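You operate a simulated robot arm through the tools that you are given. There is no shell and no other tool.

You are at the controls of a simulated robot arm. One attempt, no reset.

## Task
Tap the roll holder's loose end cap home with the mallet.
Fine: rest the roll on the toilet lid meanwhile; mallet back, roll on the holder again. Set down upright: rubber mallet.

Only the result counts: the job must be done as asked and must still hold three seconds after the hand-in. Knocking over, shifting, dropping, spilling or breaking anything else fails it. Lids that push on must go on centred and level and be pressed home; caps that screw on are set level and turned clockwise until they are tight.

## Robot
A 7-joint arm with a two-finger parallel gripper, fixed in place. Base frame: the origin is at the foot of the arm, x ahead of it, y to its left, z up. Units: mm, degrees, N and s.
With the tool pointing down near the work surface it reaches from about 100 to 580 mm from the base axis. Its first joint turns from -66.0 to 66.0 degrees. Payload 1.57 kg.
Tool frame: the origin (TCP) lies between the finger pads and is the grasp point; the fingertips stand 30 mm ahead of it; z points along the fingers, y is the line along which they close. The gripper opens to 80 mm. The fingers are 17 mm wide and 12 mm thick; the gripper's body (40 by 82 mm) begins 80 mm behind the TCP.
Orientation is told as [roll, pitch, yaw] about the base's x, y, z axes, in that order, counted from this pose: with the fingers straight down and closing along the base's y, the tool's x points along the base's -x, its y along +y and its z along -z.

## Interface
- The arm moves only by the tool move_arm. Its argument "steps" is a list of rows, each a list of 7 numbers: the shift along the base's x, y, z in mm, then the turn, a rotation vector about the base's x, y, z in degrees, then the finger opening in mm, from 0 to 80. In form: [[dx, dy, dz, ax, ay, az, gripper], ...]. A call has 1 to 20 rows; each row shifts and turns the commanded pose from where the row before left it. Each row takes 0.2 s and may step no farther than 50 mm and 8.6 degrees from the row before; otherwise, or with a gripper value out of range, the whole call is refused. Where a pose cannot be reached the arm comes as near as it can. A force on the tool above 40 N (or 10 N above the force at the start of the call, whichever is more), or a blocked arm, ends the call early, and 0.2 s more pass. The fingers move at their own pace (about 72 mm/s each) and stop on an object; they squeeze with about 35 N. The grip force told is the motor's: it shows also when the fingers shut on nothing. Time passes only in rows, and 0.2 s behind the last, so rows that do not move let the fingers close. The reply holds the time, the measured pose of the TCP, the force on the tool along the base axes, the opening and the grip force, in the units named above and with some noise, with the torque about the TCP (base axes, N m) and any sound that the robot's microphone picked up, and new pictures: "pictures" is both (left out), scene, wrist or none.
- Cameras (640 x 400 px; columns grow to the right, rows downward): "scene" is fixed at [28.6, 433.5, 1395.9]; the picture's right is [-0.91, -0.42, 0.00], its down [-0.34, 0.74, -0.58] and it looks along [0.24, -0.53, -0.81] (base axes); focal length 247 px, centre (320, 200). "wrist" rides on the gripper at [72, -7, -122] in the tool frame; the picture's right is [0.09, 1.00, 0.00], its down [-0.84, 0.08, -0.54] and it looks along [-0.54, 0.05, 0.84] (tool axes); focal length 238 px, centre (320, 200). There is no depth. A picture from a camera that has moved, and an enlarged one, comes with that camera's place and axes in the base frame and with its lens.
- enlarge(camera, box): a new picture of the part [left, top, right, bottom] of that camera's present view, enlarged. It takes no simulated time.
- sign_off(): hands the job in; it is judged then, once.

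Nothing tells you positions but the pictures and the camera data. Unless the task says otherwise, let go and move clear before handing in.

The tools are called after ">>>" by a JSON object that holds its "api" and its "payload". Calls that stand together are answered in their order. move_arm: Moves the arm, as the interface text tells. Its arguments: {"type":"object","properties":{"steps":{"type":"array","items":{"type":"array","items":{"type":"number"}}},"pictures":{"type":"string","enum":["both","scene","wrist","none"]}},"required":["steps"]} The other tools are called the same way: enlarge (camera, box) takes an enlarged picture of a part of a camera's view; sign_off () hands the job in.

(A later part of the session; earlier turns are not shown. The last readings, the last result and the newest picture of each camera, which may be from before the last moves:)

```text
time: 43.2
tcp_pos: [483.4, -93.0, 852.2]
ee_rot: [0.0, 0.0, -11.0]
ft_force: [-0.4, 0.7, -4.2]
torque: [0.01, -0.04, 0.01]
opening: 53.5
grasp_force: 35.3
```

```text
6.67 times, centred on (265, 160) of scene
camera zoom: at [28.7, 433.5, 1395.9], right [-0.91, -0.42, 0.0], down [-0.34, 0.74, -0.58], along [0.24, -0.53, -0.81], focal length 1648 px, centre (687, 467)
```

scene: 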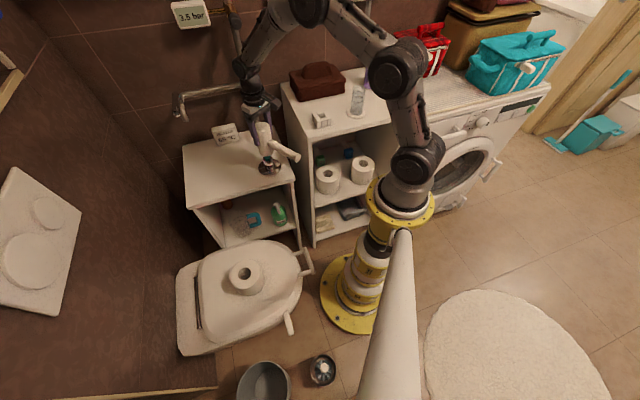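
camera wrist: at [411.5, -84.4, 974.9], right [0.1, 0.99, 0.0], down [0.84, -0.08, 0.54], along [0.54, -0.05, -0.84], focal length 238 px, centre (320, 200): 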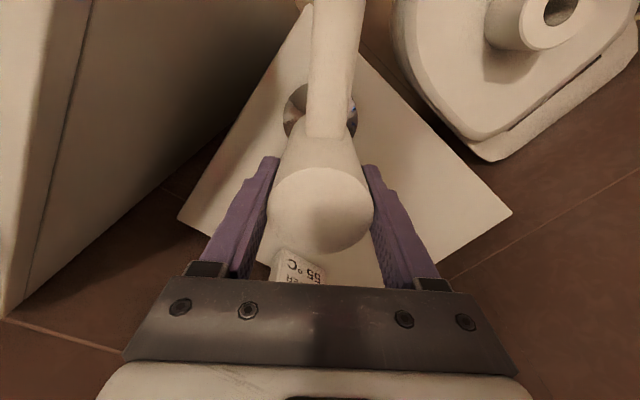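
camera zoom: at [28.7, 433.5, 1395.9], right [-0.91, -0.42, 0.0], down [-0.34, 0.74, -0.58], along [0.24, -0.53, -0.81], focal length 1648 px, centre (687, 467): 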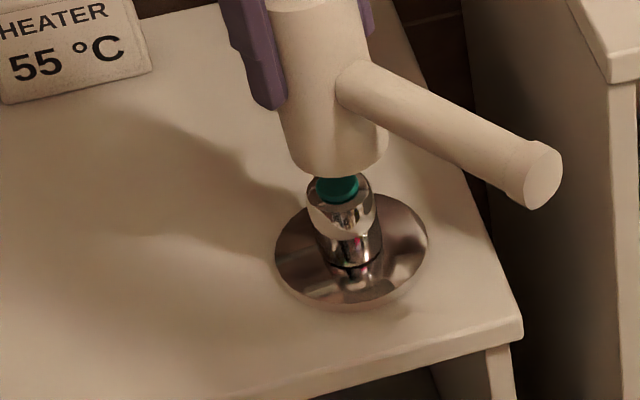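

The force limit did not trip and the mallet seems to have tilted a degree or two in the grip. I'll raise it for another clear look at the cap and at the mallet.

>>> {"api": "move_arm", "payload": {"steps": [[0, 0, 20, 0, 0, 0, 30], [0, 0, 30, 0, 0, 0, 30], [0, 0, 0, 0, 0, 0, 30]]}}

>>> {"api": "enlarge", "payload": {"camera": "scene", "box": [245, 140, 295, 190]}}

>>> {"api": "enlarge", "payload": {"camera": "scene", "box": [255, 145, 285, 175]}}

>>> {"api": "enlarge", "payload": {"camera": "scene", "box": [200, 80, 320, 190]}}

```text
time: 44.0
tcp_pos: [481.9, -94.3, 900.6]
ee_rot: [0.1, 0.0, -11.1]
ft_force: [-0.2, 0.7, -4.0]
torque: [0.04, 0.02, -0.03]
opening: 53.4
grasp_force: 35.4
camera wrist: at [410.4, -86.6, 1022.1], right [0.1, 0.99, 0.0], down [0.84, -0.08, 0.54], along [0.54, -0.05, -0.84], focal length 238 px, centre (320, 200)
```

scene: 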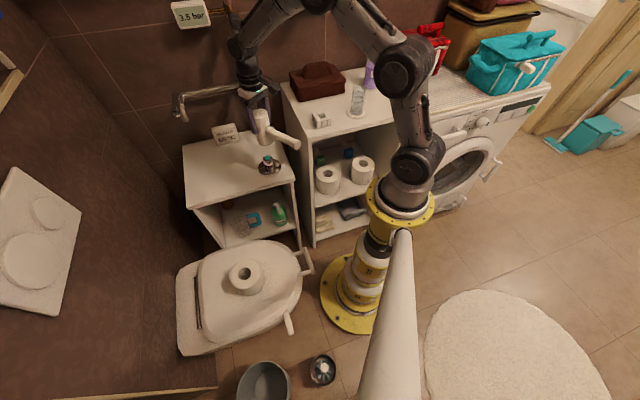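
wrist: 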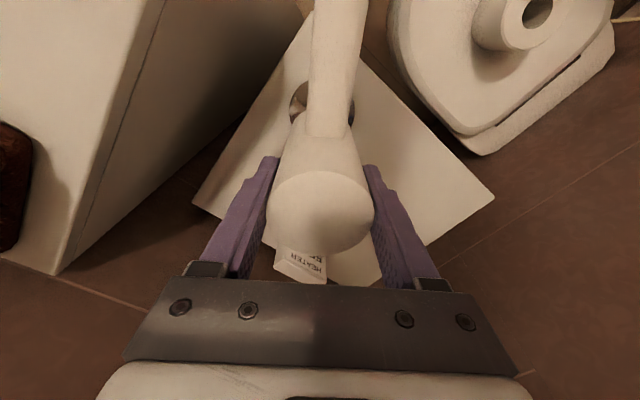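

```text
8.00 times, centred on (270, 165) of scene
camera zoom: at [28.7, 433.5, 1395.9], right [-0.91, -0.42, 0.0], down [-0.34, 0.74, -0.58], along [0.24, -0.53, -0.81], focal length 1978 px, centre (720, 480)
```

zoom: 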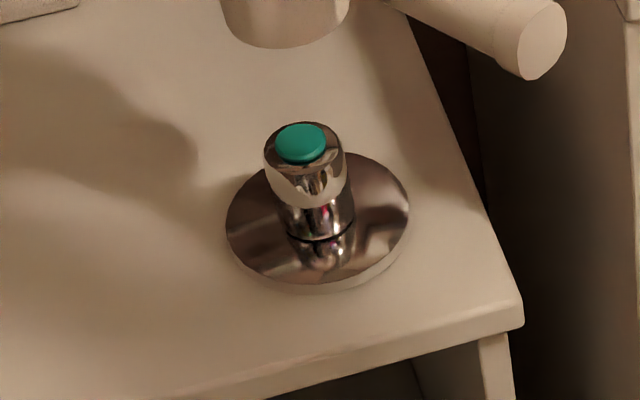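

```text
13.33 times, centred on (270, 160) of scene
camera zoom: at [28.7, 433.5, 1395.9], right [-0.91, -0.42, 0.0], down [-0.34, 0.74, -0.58], along [0.24, -0.53, -0.81], focal length 3297 px, centre (987, 733)
```

zoom: 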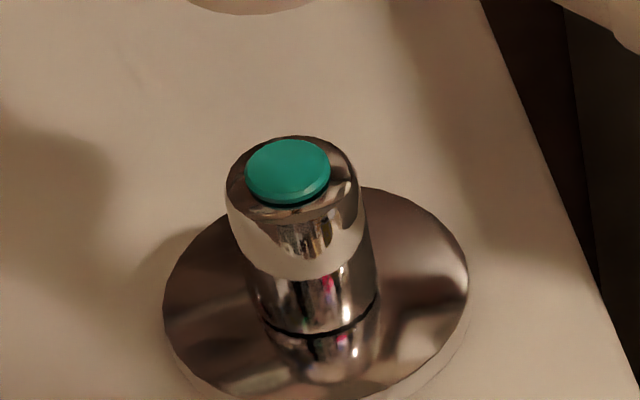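

```text
3.64 times, centred on (260, 135) of scene
camera zoom: at [28.7, 433.5, 1395.9], right [-0.91, -0.42, 0.0], down [-0.34, 0.74, -0.58], along [0.24, -0.53, -0.81], focal length 899 px, centre (538, 436)
```

zoom: 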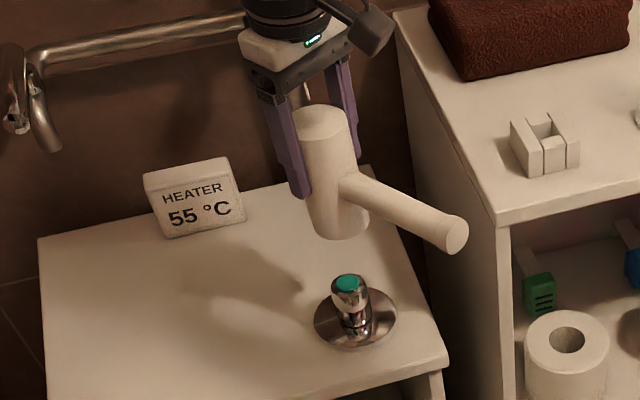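

The cap didn't move with the last tap. I'll zoom in further to judge whether its head is seated on the collar.

>>> {"api": "enlarge", "payload": {"camera": "scene", "box": [260, 148, 276, 164]}}

>>> {"api": "enlarge", "payload": {"camera": "scene", "box": [264, 150, 272, 158]}}

```text
16.00 times, centred on (268, 156) of scene
camera zoom: at [28.7, 433.5, 1395.9], right [-0.91, -0.42, 0.0], down [-0.34, 0.74, -0.58], along [0.24, -0.53, -0.81], focal length 3956 px, centre (1152, 904)
```

zoom: 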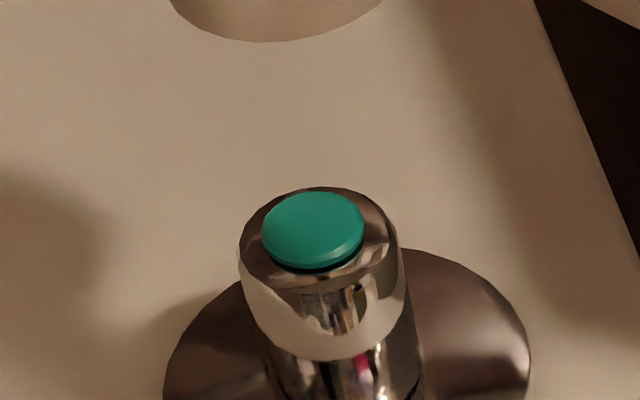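

```text
16.00 times, centred on (268, 154) of scene
camera zoom: at [28.7, 433.5, 1395.9], right [-0.91, -0.42, 0.0], down [-0.34, 0.74, -0.58], along [0.24, -0.53, -0.81], focal length 3956 px, centre (1152, 936)
```

zoom: 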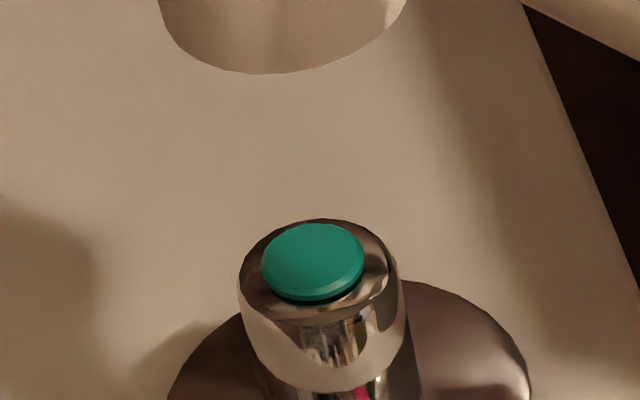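

A thin dark line shows under the cap's rim, so it may not be fully home. I'll tap again, a bit deeper, and compare.

>>> {"api": "move_arm", "payload": {"steps": [[0, 0, -25, 0, 0, 0, 30], [0, 0, -25, 0, 0, 0, 30], [0, 0, 0, 0, 0, 0, 30], [-1, 0, -40, 0, 0, 0, 30], [0, 0, 0, 0, 0, 0, 30], [1, 0, 20, 0, 0, 0, 30], [0, 0, 20, 0, 0, 0, 30], [0, 0, 20, 0, 0, 0, 30], [0, 0, 30, 0, 0, 0, 30], [0, 0, 0, 0, 0, 0, 30]], "pictures": "none"}}

>>> {"api": "enlarge", "payload": {"camera": "scene", "box": [260, 148, 276, 164]}}

>>> {"api": "enlarge", "payload": {"camera": "scene", "box": [220, 100, 310, 190]}}

```text
time: 45.1
tcp_pos: [483.6, -91.9, 820.0]
ee_rot: [0.0, 0.0, -10.9]
ft_force: [-5.0, 1.0, 7.3]
torque: [0.04, 0.19, 0.03]
opening: 53.7
grasp_force: 34.9
stopped in row 5: the force on the tool passed its limit at 44 N (the readings are from after the stop); the commanded pose is now the measured one
```

```text
16.00 times, centred on (268, 156) of scene
camera zoom: at [28.4, 433.5, 1395.9], right [-0.91, -0.42, 0.0], down [-0.34, 0.74, -0.58], along [0.24, -0.53, -0.81], focal length 3956 px, centre (1152, 904)
```

zoom: 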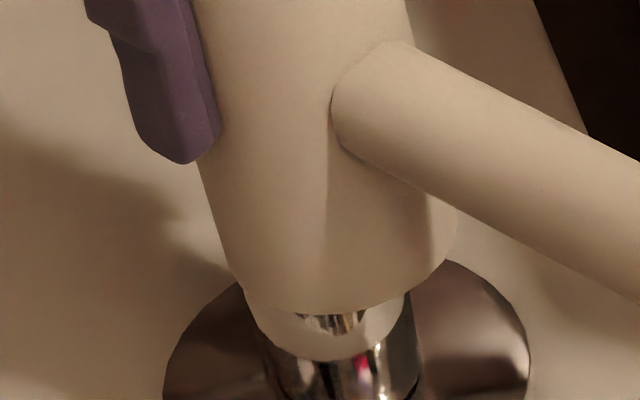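

```text
4.44 times, centred on (265, 145) of scene
camera zoom: at [28.4, 433.5, 1395.9], right [-0.91, -0.42, 0.0], down [-0.34, 0.74, -0.58], along [0.24, -0.53, -0.81], focal length 1099 px, centre (564, 444)
```

zoom: 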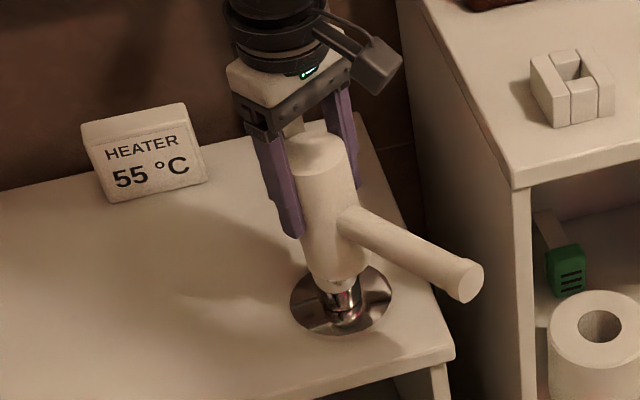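

The tap reached 44 N and stopped, so the cap is now resisting firmly. Raising the mallet to inspect.

>>> {"api": "move_arm", "payload": {"steps": [[0, 0, 12, 0, 0, 0, 30], [0, 0, 20, 0, 0, 0, 30], [0, 0, 25, 0, 0, 0, 30], [0, 0, 25, 0, 0, 0, 30], [0, 0, 0, 0, 0, 0, 30]]}}

>>> {"api": "enlarge", "payload": {"camera": "scene", "box": [260, 148, 276, 164]}}

>>> {"api": "enlarge", "payload": {"camera": "scene", "box": [220, 90, 310, 180]}}

>>> {"api": "enlarge", "payload": {"camera": "wrist", "box": [200, 40, 440, 280]}}

```text
time: 46.3
tcp_pos: [483.6, -94.4, 903.5]
ee_rot: [0.0, 0.0, -11.0]
ft_force: [0.6, 0.3, -4.9]
torque: [-0.02, 0.02, 0.01]
opening: 53.5
grasp_force: 35.3
camera wrist: at [411.1, -85.5, 1025.4], right [0.1, 0.99, 0.0], down [0.84, -0.08, 0.54], along [0.54, -0.05, -0.84], focal length 238 px, centre (320, 200)
```

scene: 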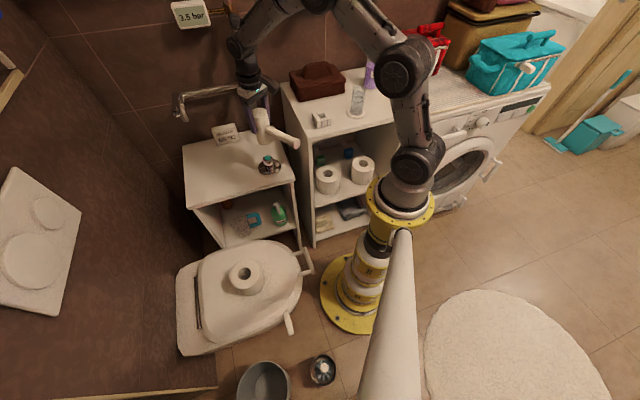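
wrist: 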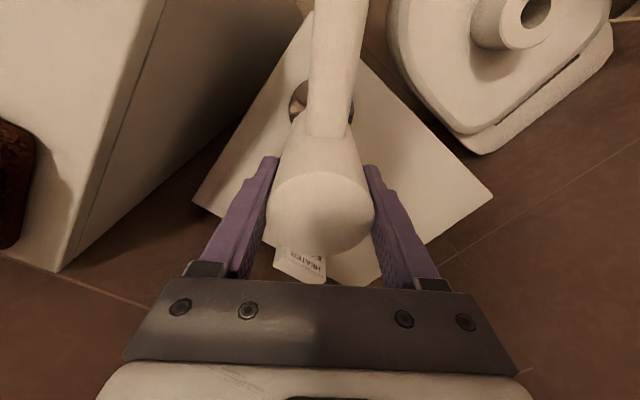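

```text
16.00 times, centred on (268, 156) of scene
camera zoom: at [28.7, 433.5, 1395.9], right [-0.91, -0.42, 0.0], down [-0.34, 0.74, -0.58], along [0.24, -0.53, -0.81], focal length 3956 px, centre (1152, 904)
```

zoom: 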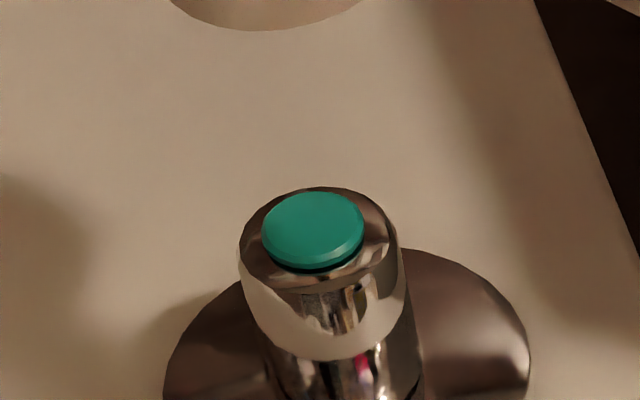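

```text
4.44 times, centred on (265, 135) of scene
camera zoom: at [28.7, 433.5, 1395.9], right [-0.91, -0.42, 0.0], down [-0.34, 0.74, -0.58], along [0.24, -0.53, -0.81], focal length 1099 px, centre (564, 489)
```

zoom: 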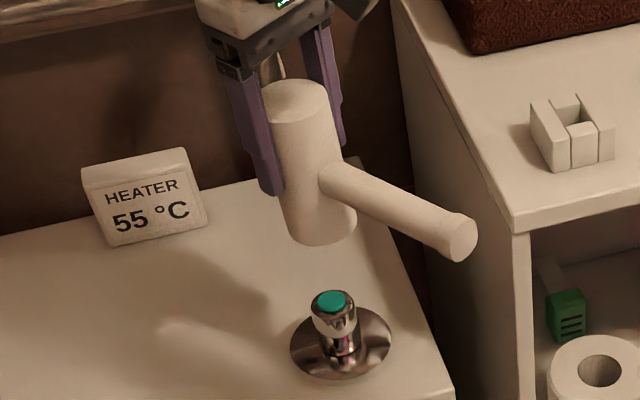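

```text
1.67 times, centred on (320, 160) of wrist
camera zoom: at [411.1, -85.5, 1025.4], right [0.1, 0.99, 0.0], down [0.84, -0.08, 0.54], along [0.54, -0.05, -0.84], focal length 397 px, centre (320, 267)
```

zoom: 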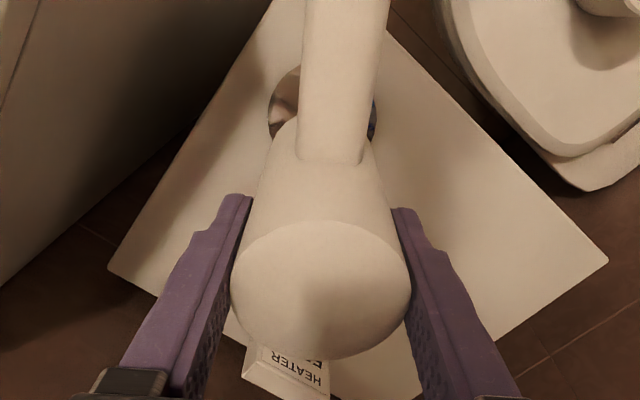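

The view of the cap is unchanged over the last three looks, even after a 44 N tap, so it's at its hard stop, about 14 mm lower than it started. The mallet slid up about 2 mm in the grip, which I'll allow for. Carrying it back to its spot now.

>>> {"api": "move_arm", "payload": {"steps": [[10, 8, 0, 0, 0, 0, 30], [22, 18, 0, 0, 0, 0, 30], [25, 21, 0, 0, 0, 0, 30], [25, 21, 0, 0, 0, 0, 30], [25, 21, 0, 0, 0, 0, 30], [22, 19, 0, 0, 0, 0, 30], [11, 9, 0, 0, 0, 0, 30], [0, 0, 0, 0, 0, 0, 30], [0, 0, -30, 0, 0, 0, 30], [0, 0, -40, 0, 0, 0, 30], [0, 0, -25, 0, 0, 0, 30], [0, 0, -14, 0, 0, 0, 30], [0, 0, 0, 0, 0, 0, 30], [0, 0, 0, 0, 0, 0, 30]]}}

>>> {"api": "enlarge", "payload": {"camera": "wrist", "box": [200, 40, 440, 280]}}

>>> {"api": "enlarge", "payload": {"camera": "scene", "box": [180, 100, 300, 200]}}

```text
time: 49.3
tcp_pos: [622.4, 25.7, 794.8]
ee_rot: [0.0, 0.0, -11.0]
ft_force: [0.2, 0.1, -4.3]
torque: [-0.01, 0.01, 0.0]
opening: 53.4
grasp_force: 35.1
camera wrist: at [549.4, 33.7, 916.2], right [0.1, 0.99, 0.0], down [0.84, -0.08, 0.54], along [0.54, -0.05, -0.84], focal length 238 px, centre (320, 200)
```

scene: 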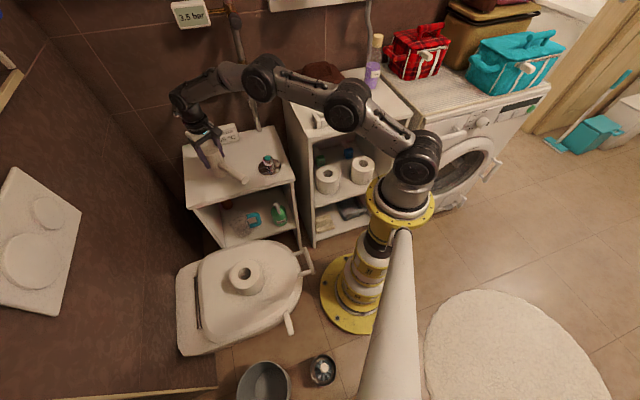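
wrist: 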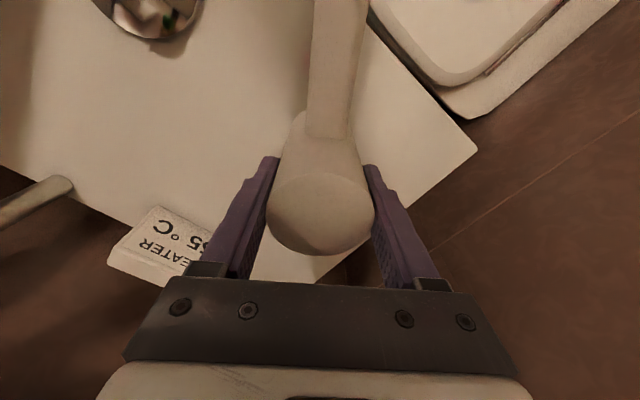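

```text
1.67 times, centred on (320, 160) of wrist
camera zoom: at [549.4, 33.7, 916.2], right [0.1, 0.99, 0.0], down [0.84, -0.08, 0.54], along [0.54, -0.05, -0.84], focal length 397 px, centre (320, 267)
```

zoom: 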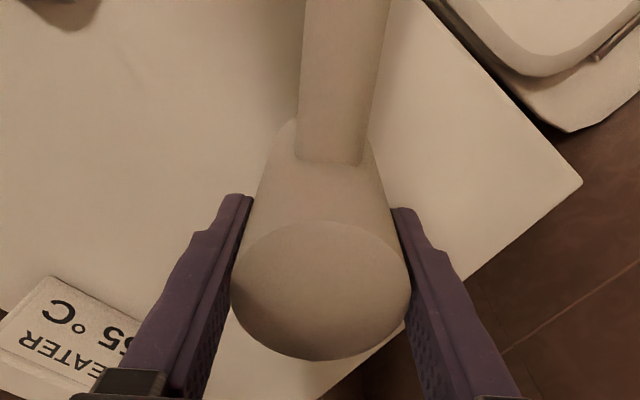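

```text
4.00 times, centred on (240, 150) of scene
camera zoom: at [28.7, 433.5, 1395.9], right [-0.91, -0.42, 0.0], down [-0.34, 0.74, -0.58], along [0.24, -0.53, -0.81], focal length 989 px, centre (640, 400)
```

zoom: 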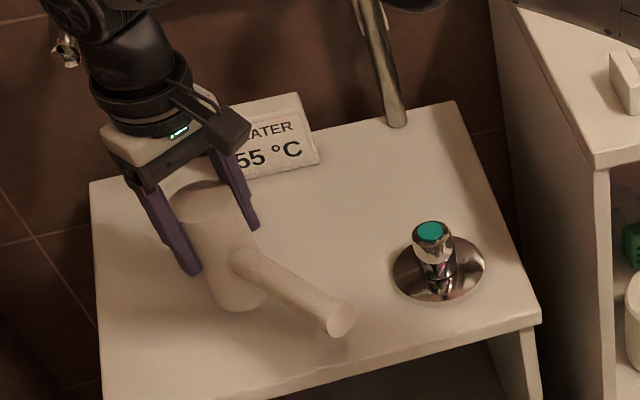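

The background lines up with the earlier view from this pose, so the xy matches the original spot to within about 1 mm. Lowering towards the shelf.

>>> {"api": "move_arm", "payload": {"steps": [[0, 0, -10, 0, 0, 0, 30], [0, 0, -10, 0, 0, 0, 30], [0, 0, -4, 0, 0, 0, 30], [0, 0, -3, 0, 0, 0, 30], [0, 0, -2, 0, 0, 0, 30], [0, 0, 0, 0, 0, 0, 30]], "pictures": "none"}}

>>> {"api": "enlarge", "payload": {"camera": "scene", "box": [190, 130, 270, 200]}}

```text
time: 50.7
tcp_pos: [623.8, 26.6, 764.4]
ee_rot: [0.0, 0.1, -10.9]
ft_force: [-0.3, -0.2, -4.1]
torque: [0.0, -0.04, 0.01]
opening: 53.1
grasp_force: 35.0
```

```text
5.71 times, centred on (230, 165) of scene
camera zoom: at [28.7, 433.5, 1395.9], right [-0.91, -0.42, 0.0], down [-0.34, 0.74, -0.58], along [0.24, -0.53, -0.81], focal length 1413 px, centre (834, 400)
```

zoom: 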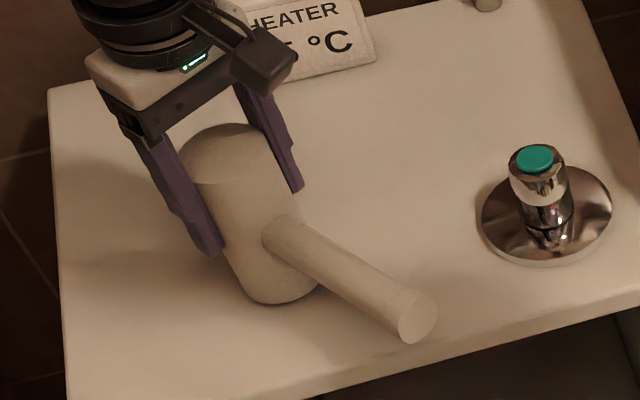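

No contact yet. A few more one-millimetre steps.

>>> {"api": "move_arm", "payload": {"steps": [[0, 0, -1, 0, 0, 0, 30], [0, 0, -1, 0, 0, 0, 30], [0, 0, 0, 0, 0, 0, 30]], "pictures": "none"}}

```text
time: 51.5
tcp_pos: [623.4, 26.9, 762.5]
ee_rot: [0.0, 0.0, -10.9]
ft_force: [-2.6, 0.7, 0.8]
torque: [0.06, 0.08, -0.02]
opening: 53.5
grasp_force: 34.8
```

It has touched down. One more millimetre to settle the face flat, then I'll check.

>>> {"api": "move_arm", "payload": {"steps": [[0, 0, -1, 0, 0, 0, 30], [0, 0, 0, 0, 0, 0, 30]]}}

>>> {"api": "enlarge", "payload": {"camera": "scene", "box": [190, 130, 270, 200]}}

>>> {"api": "enlarge", "payload": {"camera": "wrist", "box": [200, 40, 440, 280]}}

```text
time: 52.1
tcp_pos: [624.2, 26.6, 763.1]
ee_rot: [0.0, 0.0, -11.0]
ft_force: [-11.0, 3.0, 12.4]
torque: [0.13, 0.52, 0.01]
opening: 53.5
grasp_force: 35.4
camera wrist: at [551.1, 34.3, 883.3], right [0.1, 1.0, 0.0], down [0.84, -0.08, 0.54], along [0.54, -0.05, -0.84], focal length 238 px, centre (320, 200)
```

scene: 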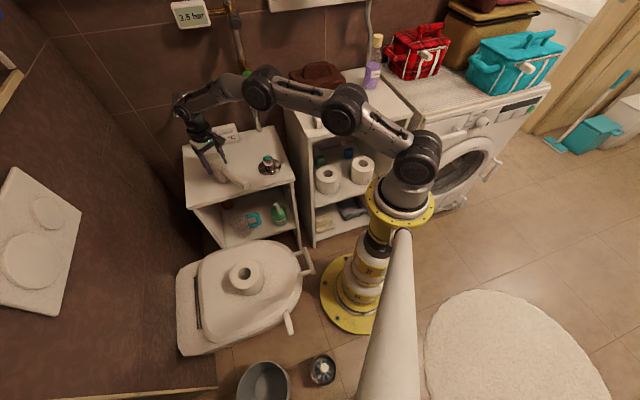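
wrist: 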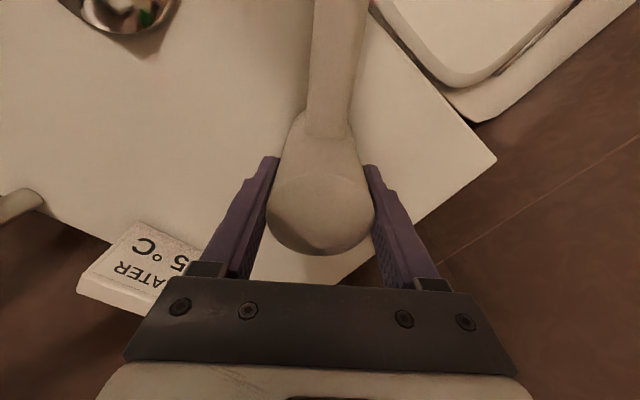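

```text
5.71 times, centred on (230, 165) of scene
camera zoom: at [28.1, 433.5, 1395.9], right [-0.91, -0.42, 0.0], down [-0.34, 0.74, -0.58], along [0.24, -0.53, -0.81], focal length 1413 px, centre (834, 400)
```

zoom: 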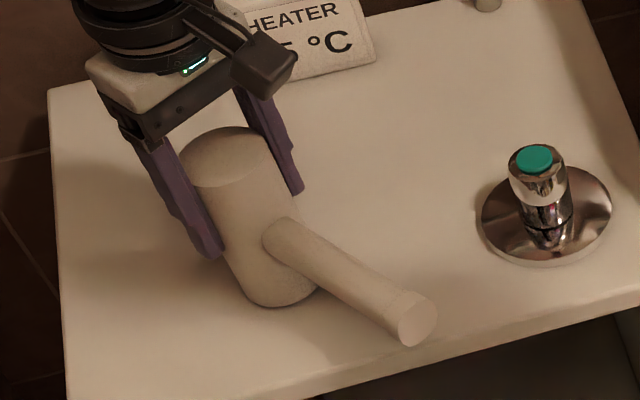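

```text
1.67 times, centred on (320, 160) of wrist
camera zoom: at [551.1, 34.3, 883.3], right [0.1, 1.0, 0.0], down [0.84, -0.08, 0.54], along [0.54, -0.05, -0.84], focal length 397 px, centre (320, 267)
```

zoom: 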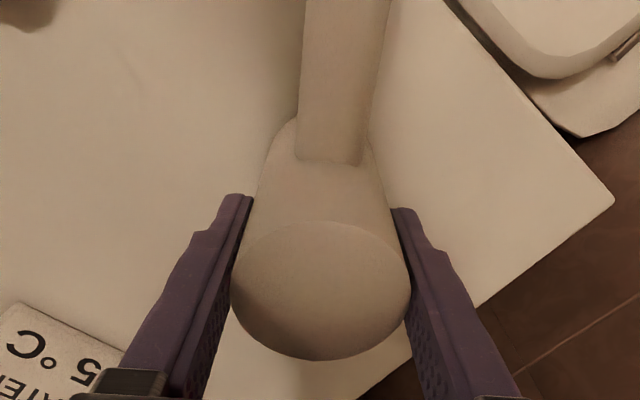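

It's down on its face, about 2 mm from where it stood. I'll relieve the preload by a millimetre and open slowly.

>>> {"api": "move_arm", "payload": {"steps": [[0, 0, 1, 0, 0, 0, 30], [0, 0, 0, 0, 0, 0, 30], [0, 0, 0, 0, 0, 0, 53], [0, 0, 0, 0, 0, 0, 56], [0, 0, 0, 0, 0, 0, 60], [0, 0, 0, 0, 0, 0, 68], [0, 0, 0, 0, 0, 0, 78], [0, 0, 0, 0, 0, 0, 78]]}}

>>> {"api": "enlarge", "payload": {"camera": "scene", "box": [190, 130, 270, 200]}}

>>> {"api": "enlarge", "payload": {"camera": "wrist", "box": [200, 40, 440, 280]}}

```text
time: 53.9
tcp_pos: [623.5, 25.9, 761.6]
ee_rot: [0.1, 0.0, -11.0]
ft_force: [0.7, 0.2, 0.6]
torque: [-0.03, 0.05, 0.02]
opening: 78.0
grasp_force: 0.1
camera wrist: at [551.3, 33.4, 882.8], right [0.1, 0.99, 0.0], down [0.84, -0.08, 0.54], along [0.54, -0.05, -0.84], focal length 238 px, centre (320, 200)
```

scene: 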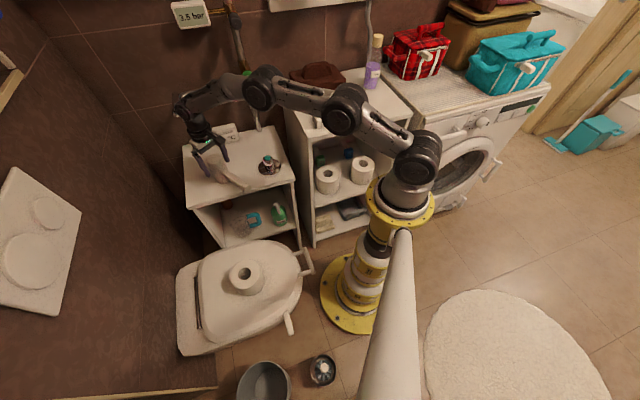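
wrist: 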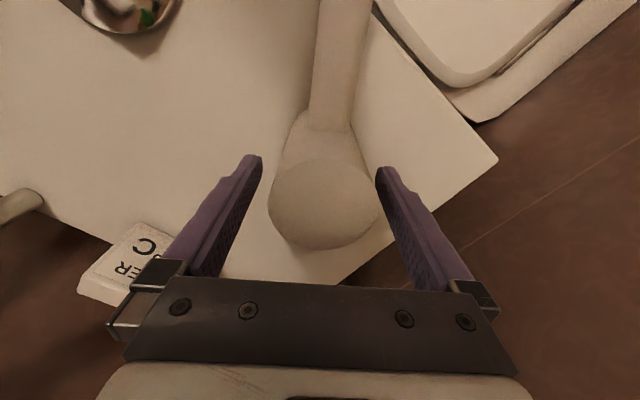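

```text
5.71 times, centred on (230, 165) of scene
camera zoom: at [28.6, 433.5, 1395.9], right [-0.91, -0.42, 0.0], down [-0.34, 0.74, -0.58], along [0.24, -0.53, -0.81], focal length 1413 px, centre (834, 400)
```

zoom: 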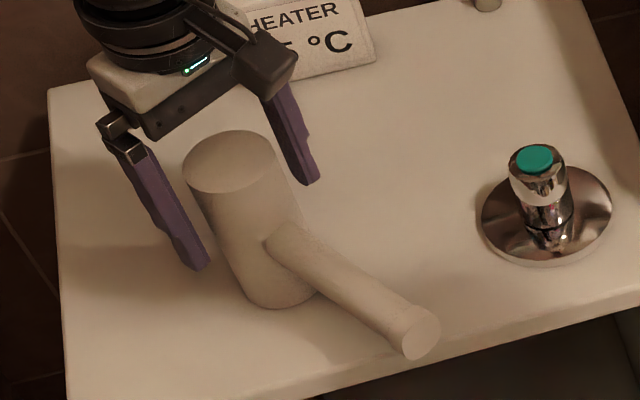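

```text
1.67 times, centred on (320, 160) of wrist
camera zoom: at [551.3, 33.4, 882.8], right [0.1, 0.99, 0.0], down [0.84, -0.08, 0.54], along [0.54, -0.05, -0.84], focal length 397 px, centre (320, 267)
```

zoom: 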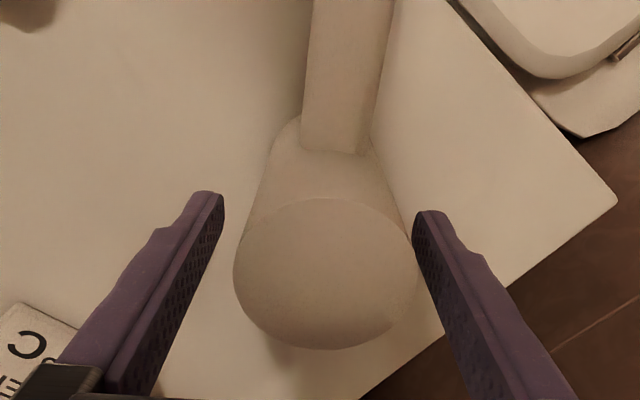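

The mallet stands flat on its face, within about 4 mm of its old spot. Withdrawing straight up.

>>> {"api": "move_arm", "payload": {"steps": [[0, 0, 10, 0, 0, 0, 80], [0, 0, 15, 0, 0, 0, 80], [0, 0, 30, 0, 0, 0, 80], [0, 0, 40, 0, 0, 0, 80], [0, 0, 40, 0, 0, 0, 80], [0, 0, 0, 0, 0, 0, 80]]}}

>>> {"api": "enlarge", "payload": {"camera": "wrist", "box": [120, 0, 440, 280]}}

>>> {"api": "enlarge", "payload": {"camera": "scene", "box": [180, 120, 300, 200]}}

```text
time: 55.3
tcp_pos: [620.2, 26.3, 895.2]
ee_rot: [-0.1, 0.0, -10.9]
ft_force: [-0.7, 0.8, -0.1]
torque: [0.01, -0.03, -0.01]
opening: 79.8
grasp_force: 0.1
camera wrist: at [547.6, 33.6, 1016.9], right [0.1, 0.99, 0.0], down [0.84, -0.08, 0.54], along [0.54, -0.05, -0.84], focal length 238 px, centre (320, 200)
```

scene: 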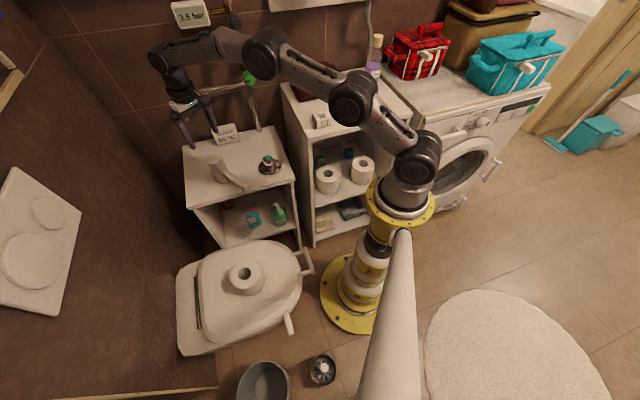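
wrist: 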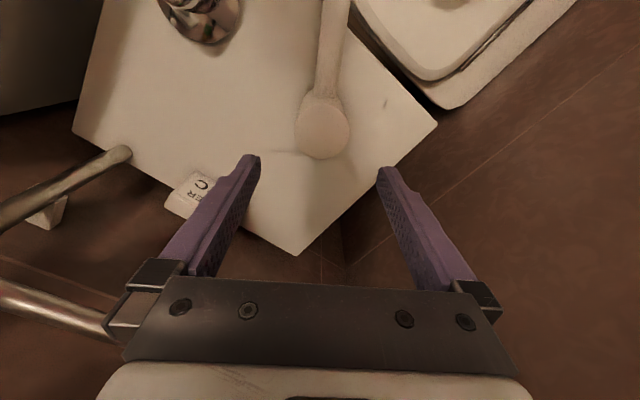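

```text
1.43 times, centred on (280, 140) of wrist
camera zoom: at [547.6, 33.6, 1016.9], right [0.1, 0.99, 0.0], down [0.84, -0.08, 0.54], along [0.54, -0.05, -0.84], focal length 340 px, centre (377, 286)
```

zoom: 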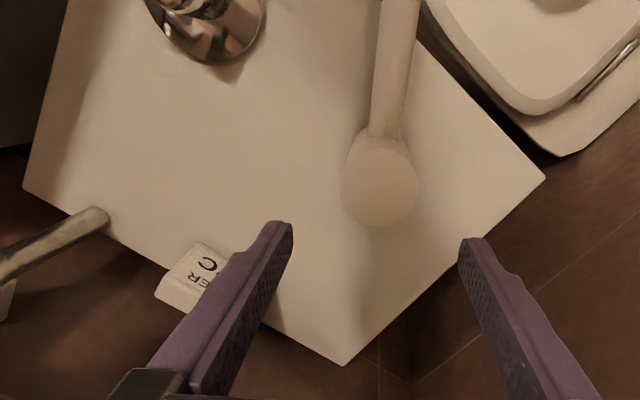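

```text
5.00 times, centred on (240, 160) of scene
camera zoom: at [28.6, 433.5, 1395.9], right [-0.91, -0.42, 0.0], down [-0.34, 0.74, -0.58], along [0.24, -0.53, -0.81], focal length 1236 px, centre (720, 400)
```

zoom: 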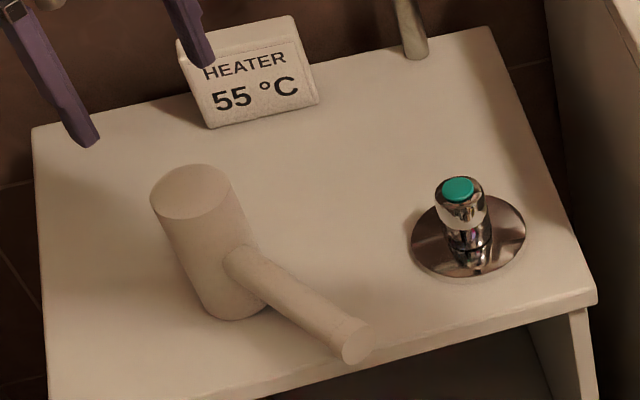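

Mallet, holder and cap all look right. Now I'll fetch the roll, standing at about (396, 272) on the lid with its top near z 531. I'll cross over at height, turn the yaw back and hover above it.

>>> {"api": "move_arm", "payload": {"steps": [[-10, 12, 10, 0, 0, 0, 60], [-20, 25, 10, 0, 0, 5.5, 60], [-20, 25, 0, 0, 0, 5.5, 60], [-22, 27, 0, 0, 0, 0, 60], [-22, 27, 0, 0, 0, 0, 60], [-22, 28, 0, 0, 0, 0, 44], [-22, 28, 0, 0, 0, 0, 44], [-22, 28, 0, 0, 0, 0, 44], [-22, 28, 0, 0, 0, 0, 44], [-22, 28, 0, 0, 0, 0, 44], [-20, 26, 0, 0, 0, 0, 44], [0, 0, -40, 0, 0, 0, 44], [0, 0, -45, 0, 0, 0, 44], [0, 0, -45, 0, 0, 0, 44], [0, 0, -45, 0, 0, 0, 44], [0, 0, -45, 0, 0, 0, 44], [0, 0, -37, 0, 0, 0, 44], [0, 0, 0, 0, 0, 0, 44], [0, 0, 0, 0, 0, 0, 44]]}}

>>> {"api": "enlarge", "payload": {"camera": "wrist", "box": [180, 20, 440, 260]}}

```text
time: 59.3
tcp_pos: [398.3, 306.4, 660.6]
ee_rot: [0.0, 0.0, 0.0]
ft_force: [-0.2, -0.1, -0.5]
torque: [-0.01, -0.01, -0.02]
opening: 44.4
grasp_force: 0.0
camera wrist: at [326.0, 301.2, 782.5], right [-0.09, 1.0, 0.0], down [0.84, 0.08, 0.54], along [0.54, 0.05, -0.84], focal length 238 px, centre (320, 200)
```

scene: 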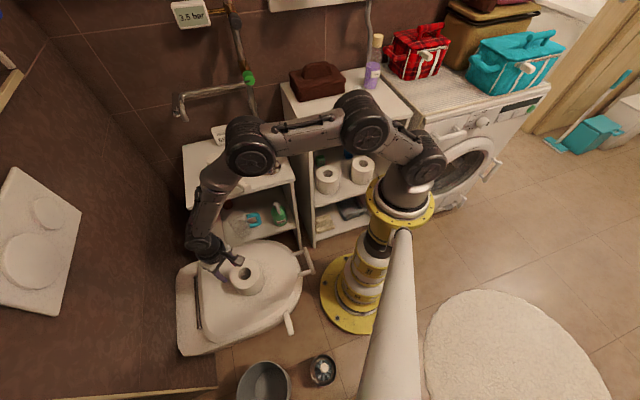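
wrist: 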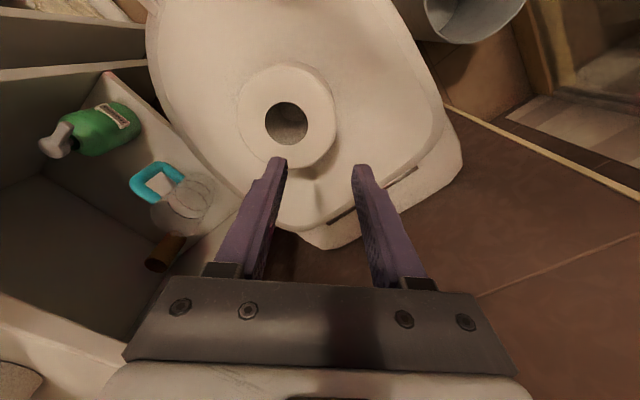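

```text
1.67 times, centred on (310, 140) of wrist
camera zoom: at [326.0, 301.2, 782.5], right [-0.09, 1.0, 0.0], down [0.84, 0.08, 0.54], along [0.54, 0.05, -0.84], focal length 397 px, centre (337, 300)
```

zoom: 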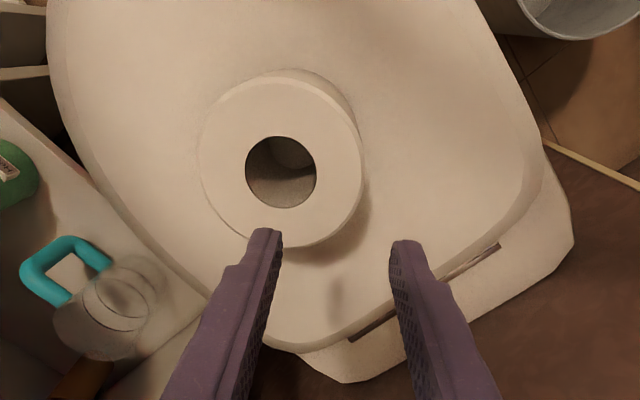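

The roll centre reads (396, 272) again. I'll shift 2–3 mm to line up with its +y wall and lower to just above it.

>>> {"api": "move_arm", "payload": {"steps": [[-2.5, 2.2, -30, 0, 0, 0, 44], [0, 0, -30, 0, 0, 0, 44], [0, 0, -28, 0, 0, 0, 44], [0, 0, 0, 0, 0, 0, 44], [0, 0, 0, 0, 0, 0, 44]]}}

>>> {"api": "enlarge", "payload": {"camera": "wrist", "box": [160, 40, 440, 280]}}

```text
time: 60.5
tcp_pos: [396.8, 310.2, 575.0]
ee_rot: [0.1, 0.0, 0.0]
ft_force: [0.1, 0.1, -0.1]
torque: [-0.03, -0.03, 0.01]
opening: 43.9
grasp_force: 0.1
camera wrist: at [325.1, 303.4, 696.0], right [-0.09, 1.0, 0.0], down [0.84, 0.08, 0.54], along [0.54, 0.05, -0.84], focal length 238 px, centre (320, 200)
```

scene: 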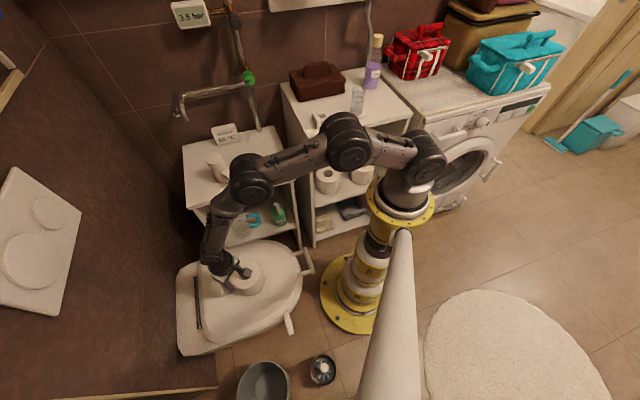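
wrist: 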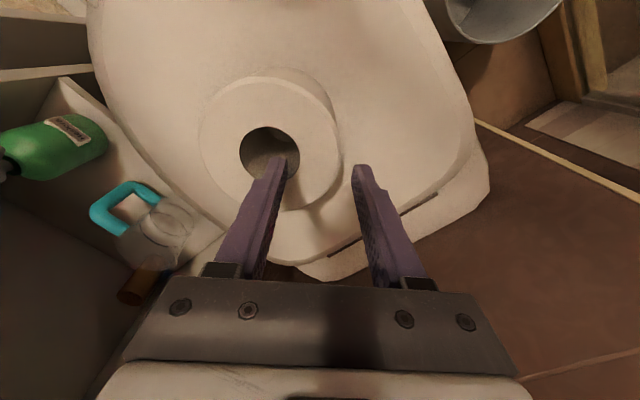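

```text
1.67 times, centred on (300, 160) of wrist
camera zoom: at [325.1, 303.4, 696.0], right [-0.09, 1.0, 0.0], down [0.84, 0.08, 0.54], along [0.54, 0.05, -0.84], focal length 397 px, centre (353, 267)
```

zoom: 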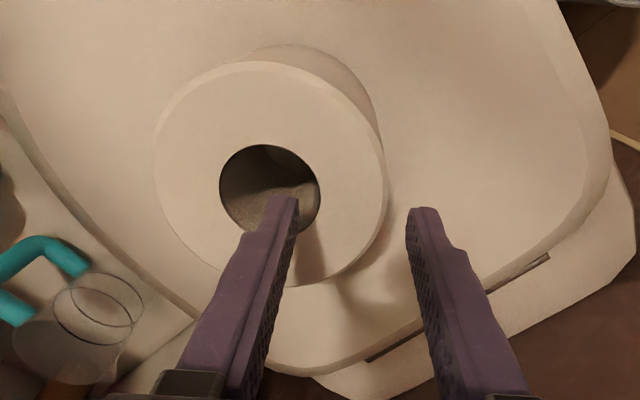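

Lined up, with the roll centre maybe 2 mm nearer the base than the fingers. I'll shift 2 mm and lower the fingertips 30 mm into the core.

>>> {"api": "move_arm", "payload": {"steps": [[-2, 0, -8, 0, 0, 0, 44], [0, 0, -10, 0, 0, 0, 44], [0, 0, -10, 0, 0, 0, 44], [0, 0, -8, 0, 0, 0, 44], [0, 0, -6, 0, 0, 0, 44], [0, 0, 0, 0, 0, 0, 44]]}}

>>> {"api": "enlarge", "payload": {"camera": "wrist", "box": [160, 40, 440, 280]}}

```text
time: 61.9
tcp_pos: [396.3, 310.3, 531.7]
ee_rot: [0.0, 0.0, 0.0]
ft_force: [0.1, 0.8, -0.4]
torque: [0.0, -0.02, 0.01]
opening: 44.0
grasp_force: 0.1
camera wrist: at [322.4, 303.2, 652.5], right [-0.09, 1.0, 0.0], down [0.84, 0.08, 0.54], along [0.54, 0.05, -0.84], focal length 238 px, centre (320, 200)
```

scene: 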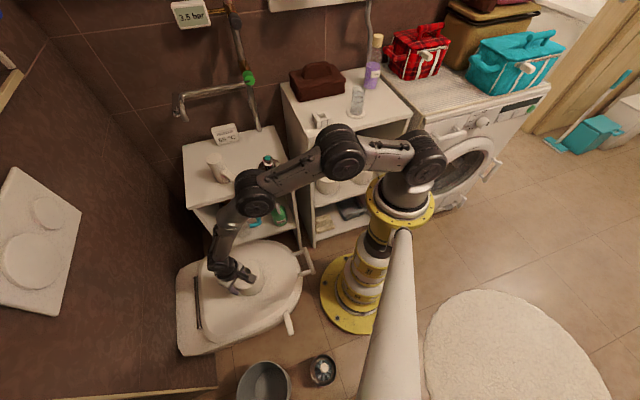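
wrist: 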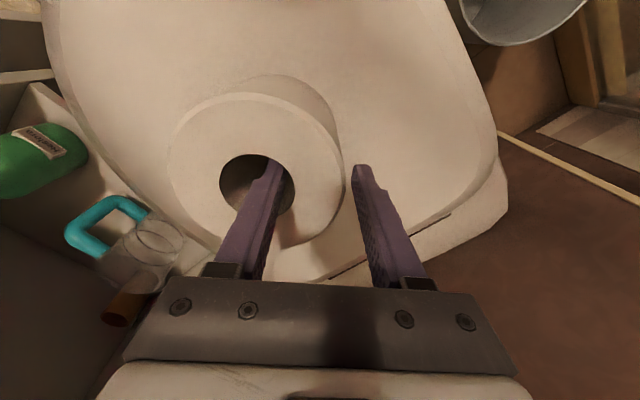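

```text
1.67 times, centred on (300, 160) of wrist
camera zoom: at [322.4, 303.2, 652.5], right [-0.09, 1.0, 0.0], down [0.84, 0.08, 0.54], along [0.54, 0.05, -0.84], focal length 397 px, centre (353, 267)
```

zoom: 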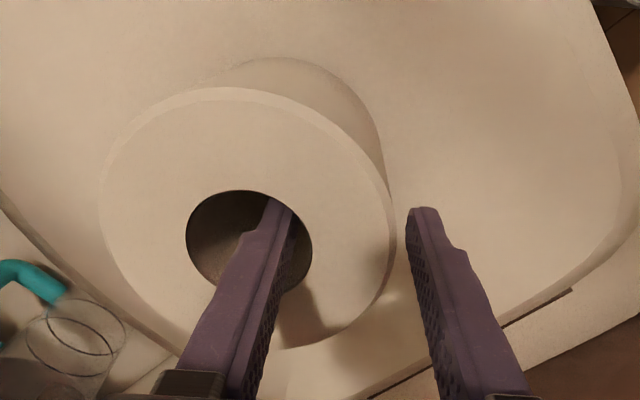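

The inner finger sits well in the core and the roll centre is about 1 mm off the finger plane. Closing.

>>> {"api": "move_arm", "payload": {"steps": [[0, 0, 0, 0, 0, 0, 38], [0, 0, 0, 0, 0, 0, 33], [0, 0, 0, 0, 0, 0, 25], [0, 0, 0, 0, 0, 0, 10], [0, 0, 0, 0, 0, 0, 10], [0, 0, 0, 0, 0, 0, 10]]}}

>>> {"api": "enlarge", "payload": {"camera": "wrist", "box": [160, 40, 440, 280]}}

```text
time: 63.3
tcp_pos: [395.6, 308.9, 532.0]
ee_rot: [0.0, 0.0, 0.0]
ft_force: [-0.3, 0.4, 0.7]
torque: [0.01, 0.01, -0.03]
opening: 30.2
grasp_force: 35.3
camera wrist: at [322.3, 303.3, 652.6], right [-0.09, 1.0, 0.0], down [0.84, 0.08, 0.54], along [0.54, 0.05, -0.84], focal length 238 px, centre (320, 200)
```

scene: 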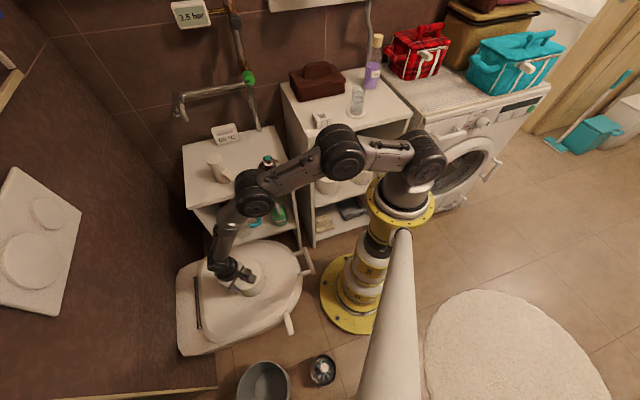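
wrist: 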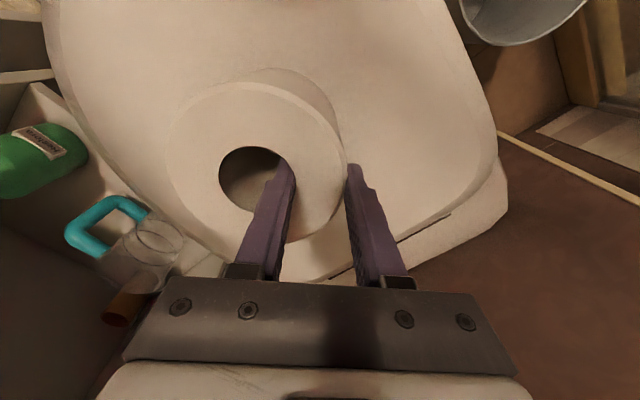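

```text
1.67 times, centred on (300, 160) of wrist
camera zoom: at [322.3, 303.3, 652.6], right [-0.09, 1.0, 0.0], down [0.84, 0.08, 0.54], along [0.54, 0.05, -0.84], focal length 397 px, centre (353, 267)
```

zoom: 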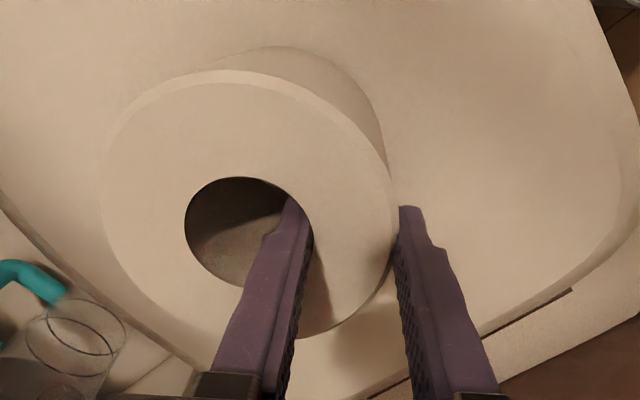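

The roll self-centred in the fingers and is held at 30 mm with 35 N; comparing the views shows its top is really near z 522, so the tips are about 21 mm in. Lifting it straight up well above the shelf items.

>>> {"api": "move_arm", "payload": {"steps": [[0, 0, 5, 0, 0, 0, 10], [0, 0, 10, 0, 0, 0, 10], [0, 0, 20, 0, 0, 0, 10], [0, 0, 30, 0, 0, 0, 10], [0, 0, 30, 0, 0, 0, 10], [0, 0, 30, 0, 0, 0, 10], [0, 0, 30, 0, 0, 0, 10], [0, 0, 30, 0, 0, 0, 10], [0, 0, 30, 0, 0, 0, 10], [0, 0, 30, 0, 0, 0, 10], [0, 0, 30, 0, 0, 0, 10], [0, 0, 30, 0, 0, 0, 10], [0, 0, 30, 0, 0, 0, 10], [0, 0, 30, 0, 0, 0, 10], [0, 0, 30, 0, 0, 0, 10], [0, 0, 0, 0, 0, 0, 10]]}}

>>> {"api": "enlarge", "payload": {"camera": "wrist", "box": [160, 40, 440, 280]}}

>>> {"api": "enlarge", "payload": {"camera": "scene", "box": [160, 160, 320, 300]}}

```text
time: 66.7
tcp_pos: [396.1, 311.4, 925.5]
ee_rot: [0.0, 0.0, 0.0]
ft_force: [0.2, -0.2, -0.9]
torque: [0.06, -0.01, 0.0]
opening: 30.6
grasp_force: 35.6
camera wrist: at [323.0, 305.6, 1047.3], right [-0.09, 1.0, 0.0], down [0.84, 0.08, 0.54], along [0.54, 0.05, -0.84], focal length 238 px, centre (320, 200)
```

scene: 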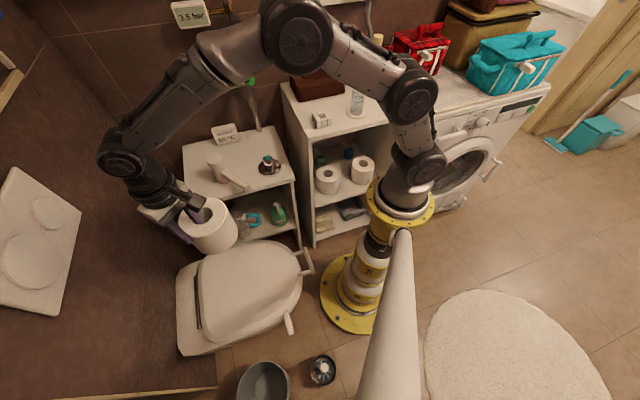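
wrist: 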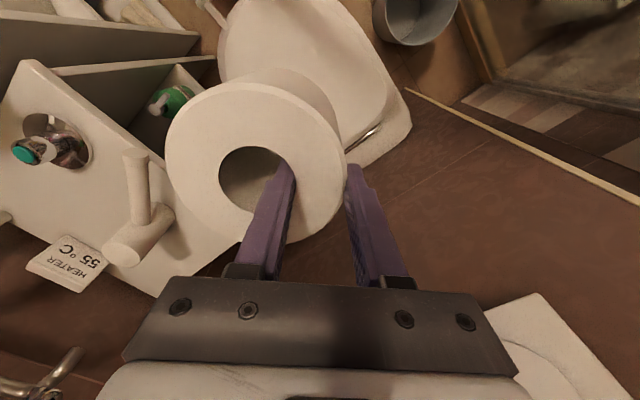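

```text
1.67 times, centred on (300, 160) of wrist
camera zoom: at [323.0, 305.6, 1047.3], right [-0.09, 1.0, 0.0], down [0.84, 0.08, 0.54], along [0.54, 0.05, -0.84], focal length 397 px, centre (353, 267)
```

zoom: 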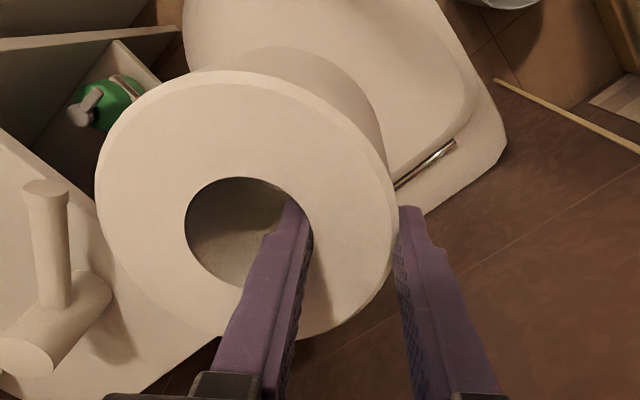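

```text
2.86 times, centred on (240, 230) of scene
camera zoom: at [28.6, 433.5, 1395.9], right [-0.91, -0.42, 0.0], down [-0.34, 0.74, -0.58], along [0.24, -0.53, -0.81], focal length 706 px, centre (549, 114)
```

zoom: 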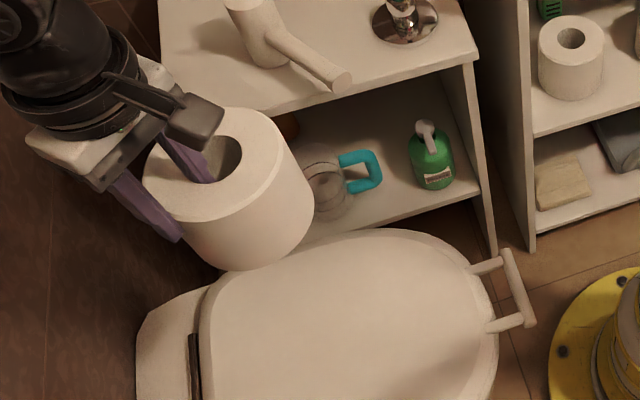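

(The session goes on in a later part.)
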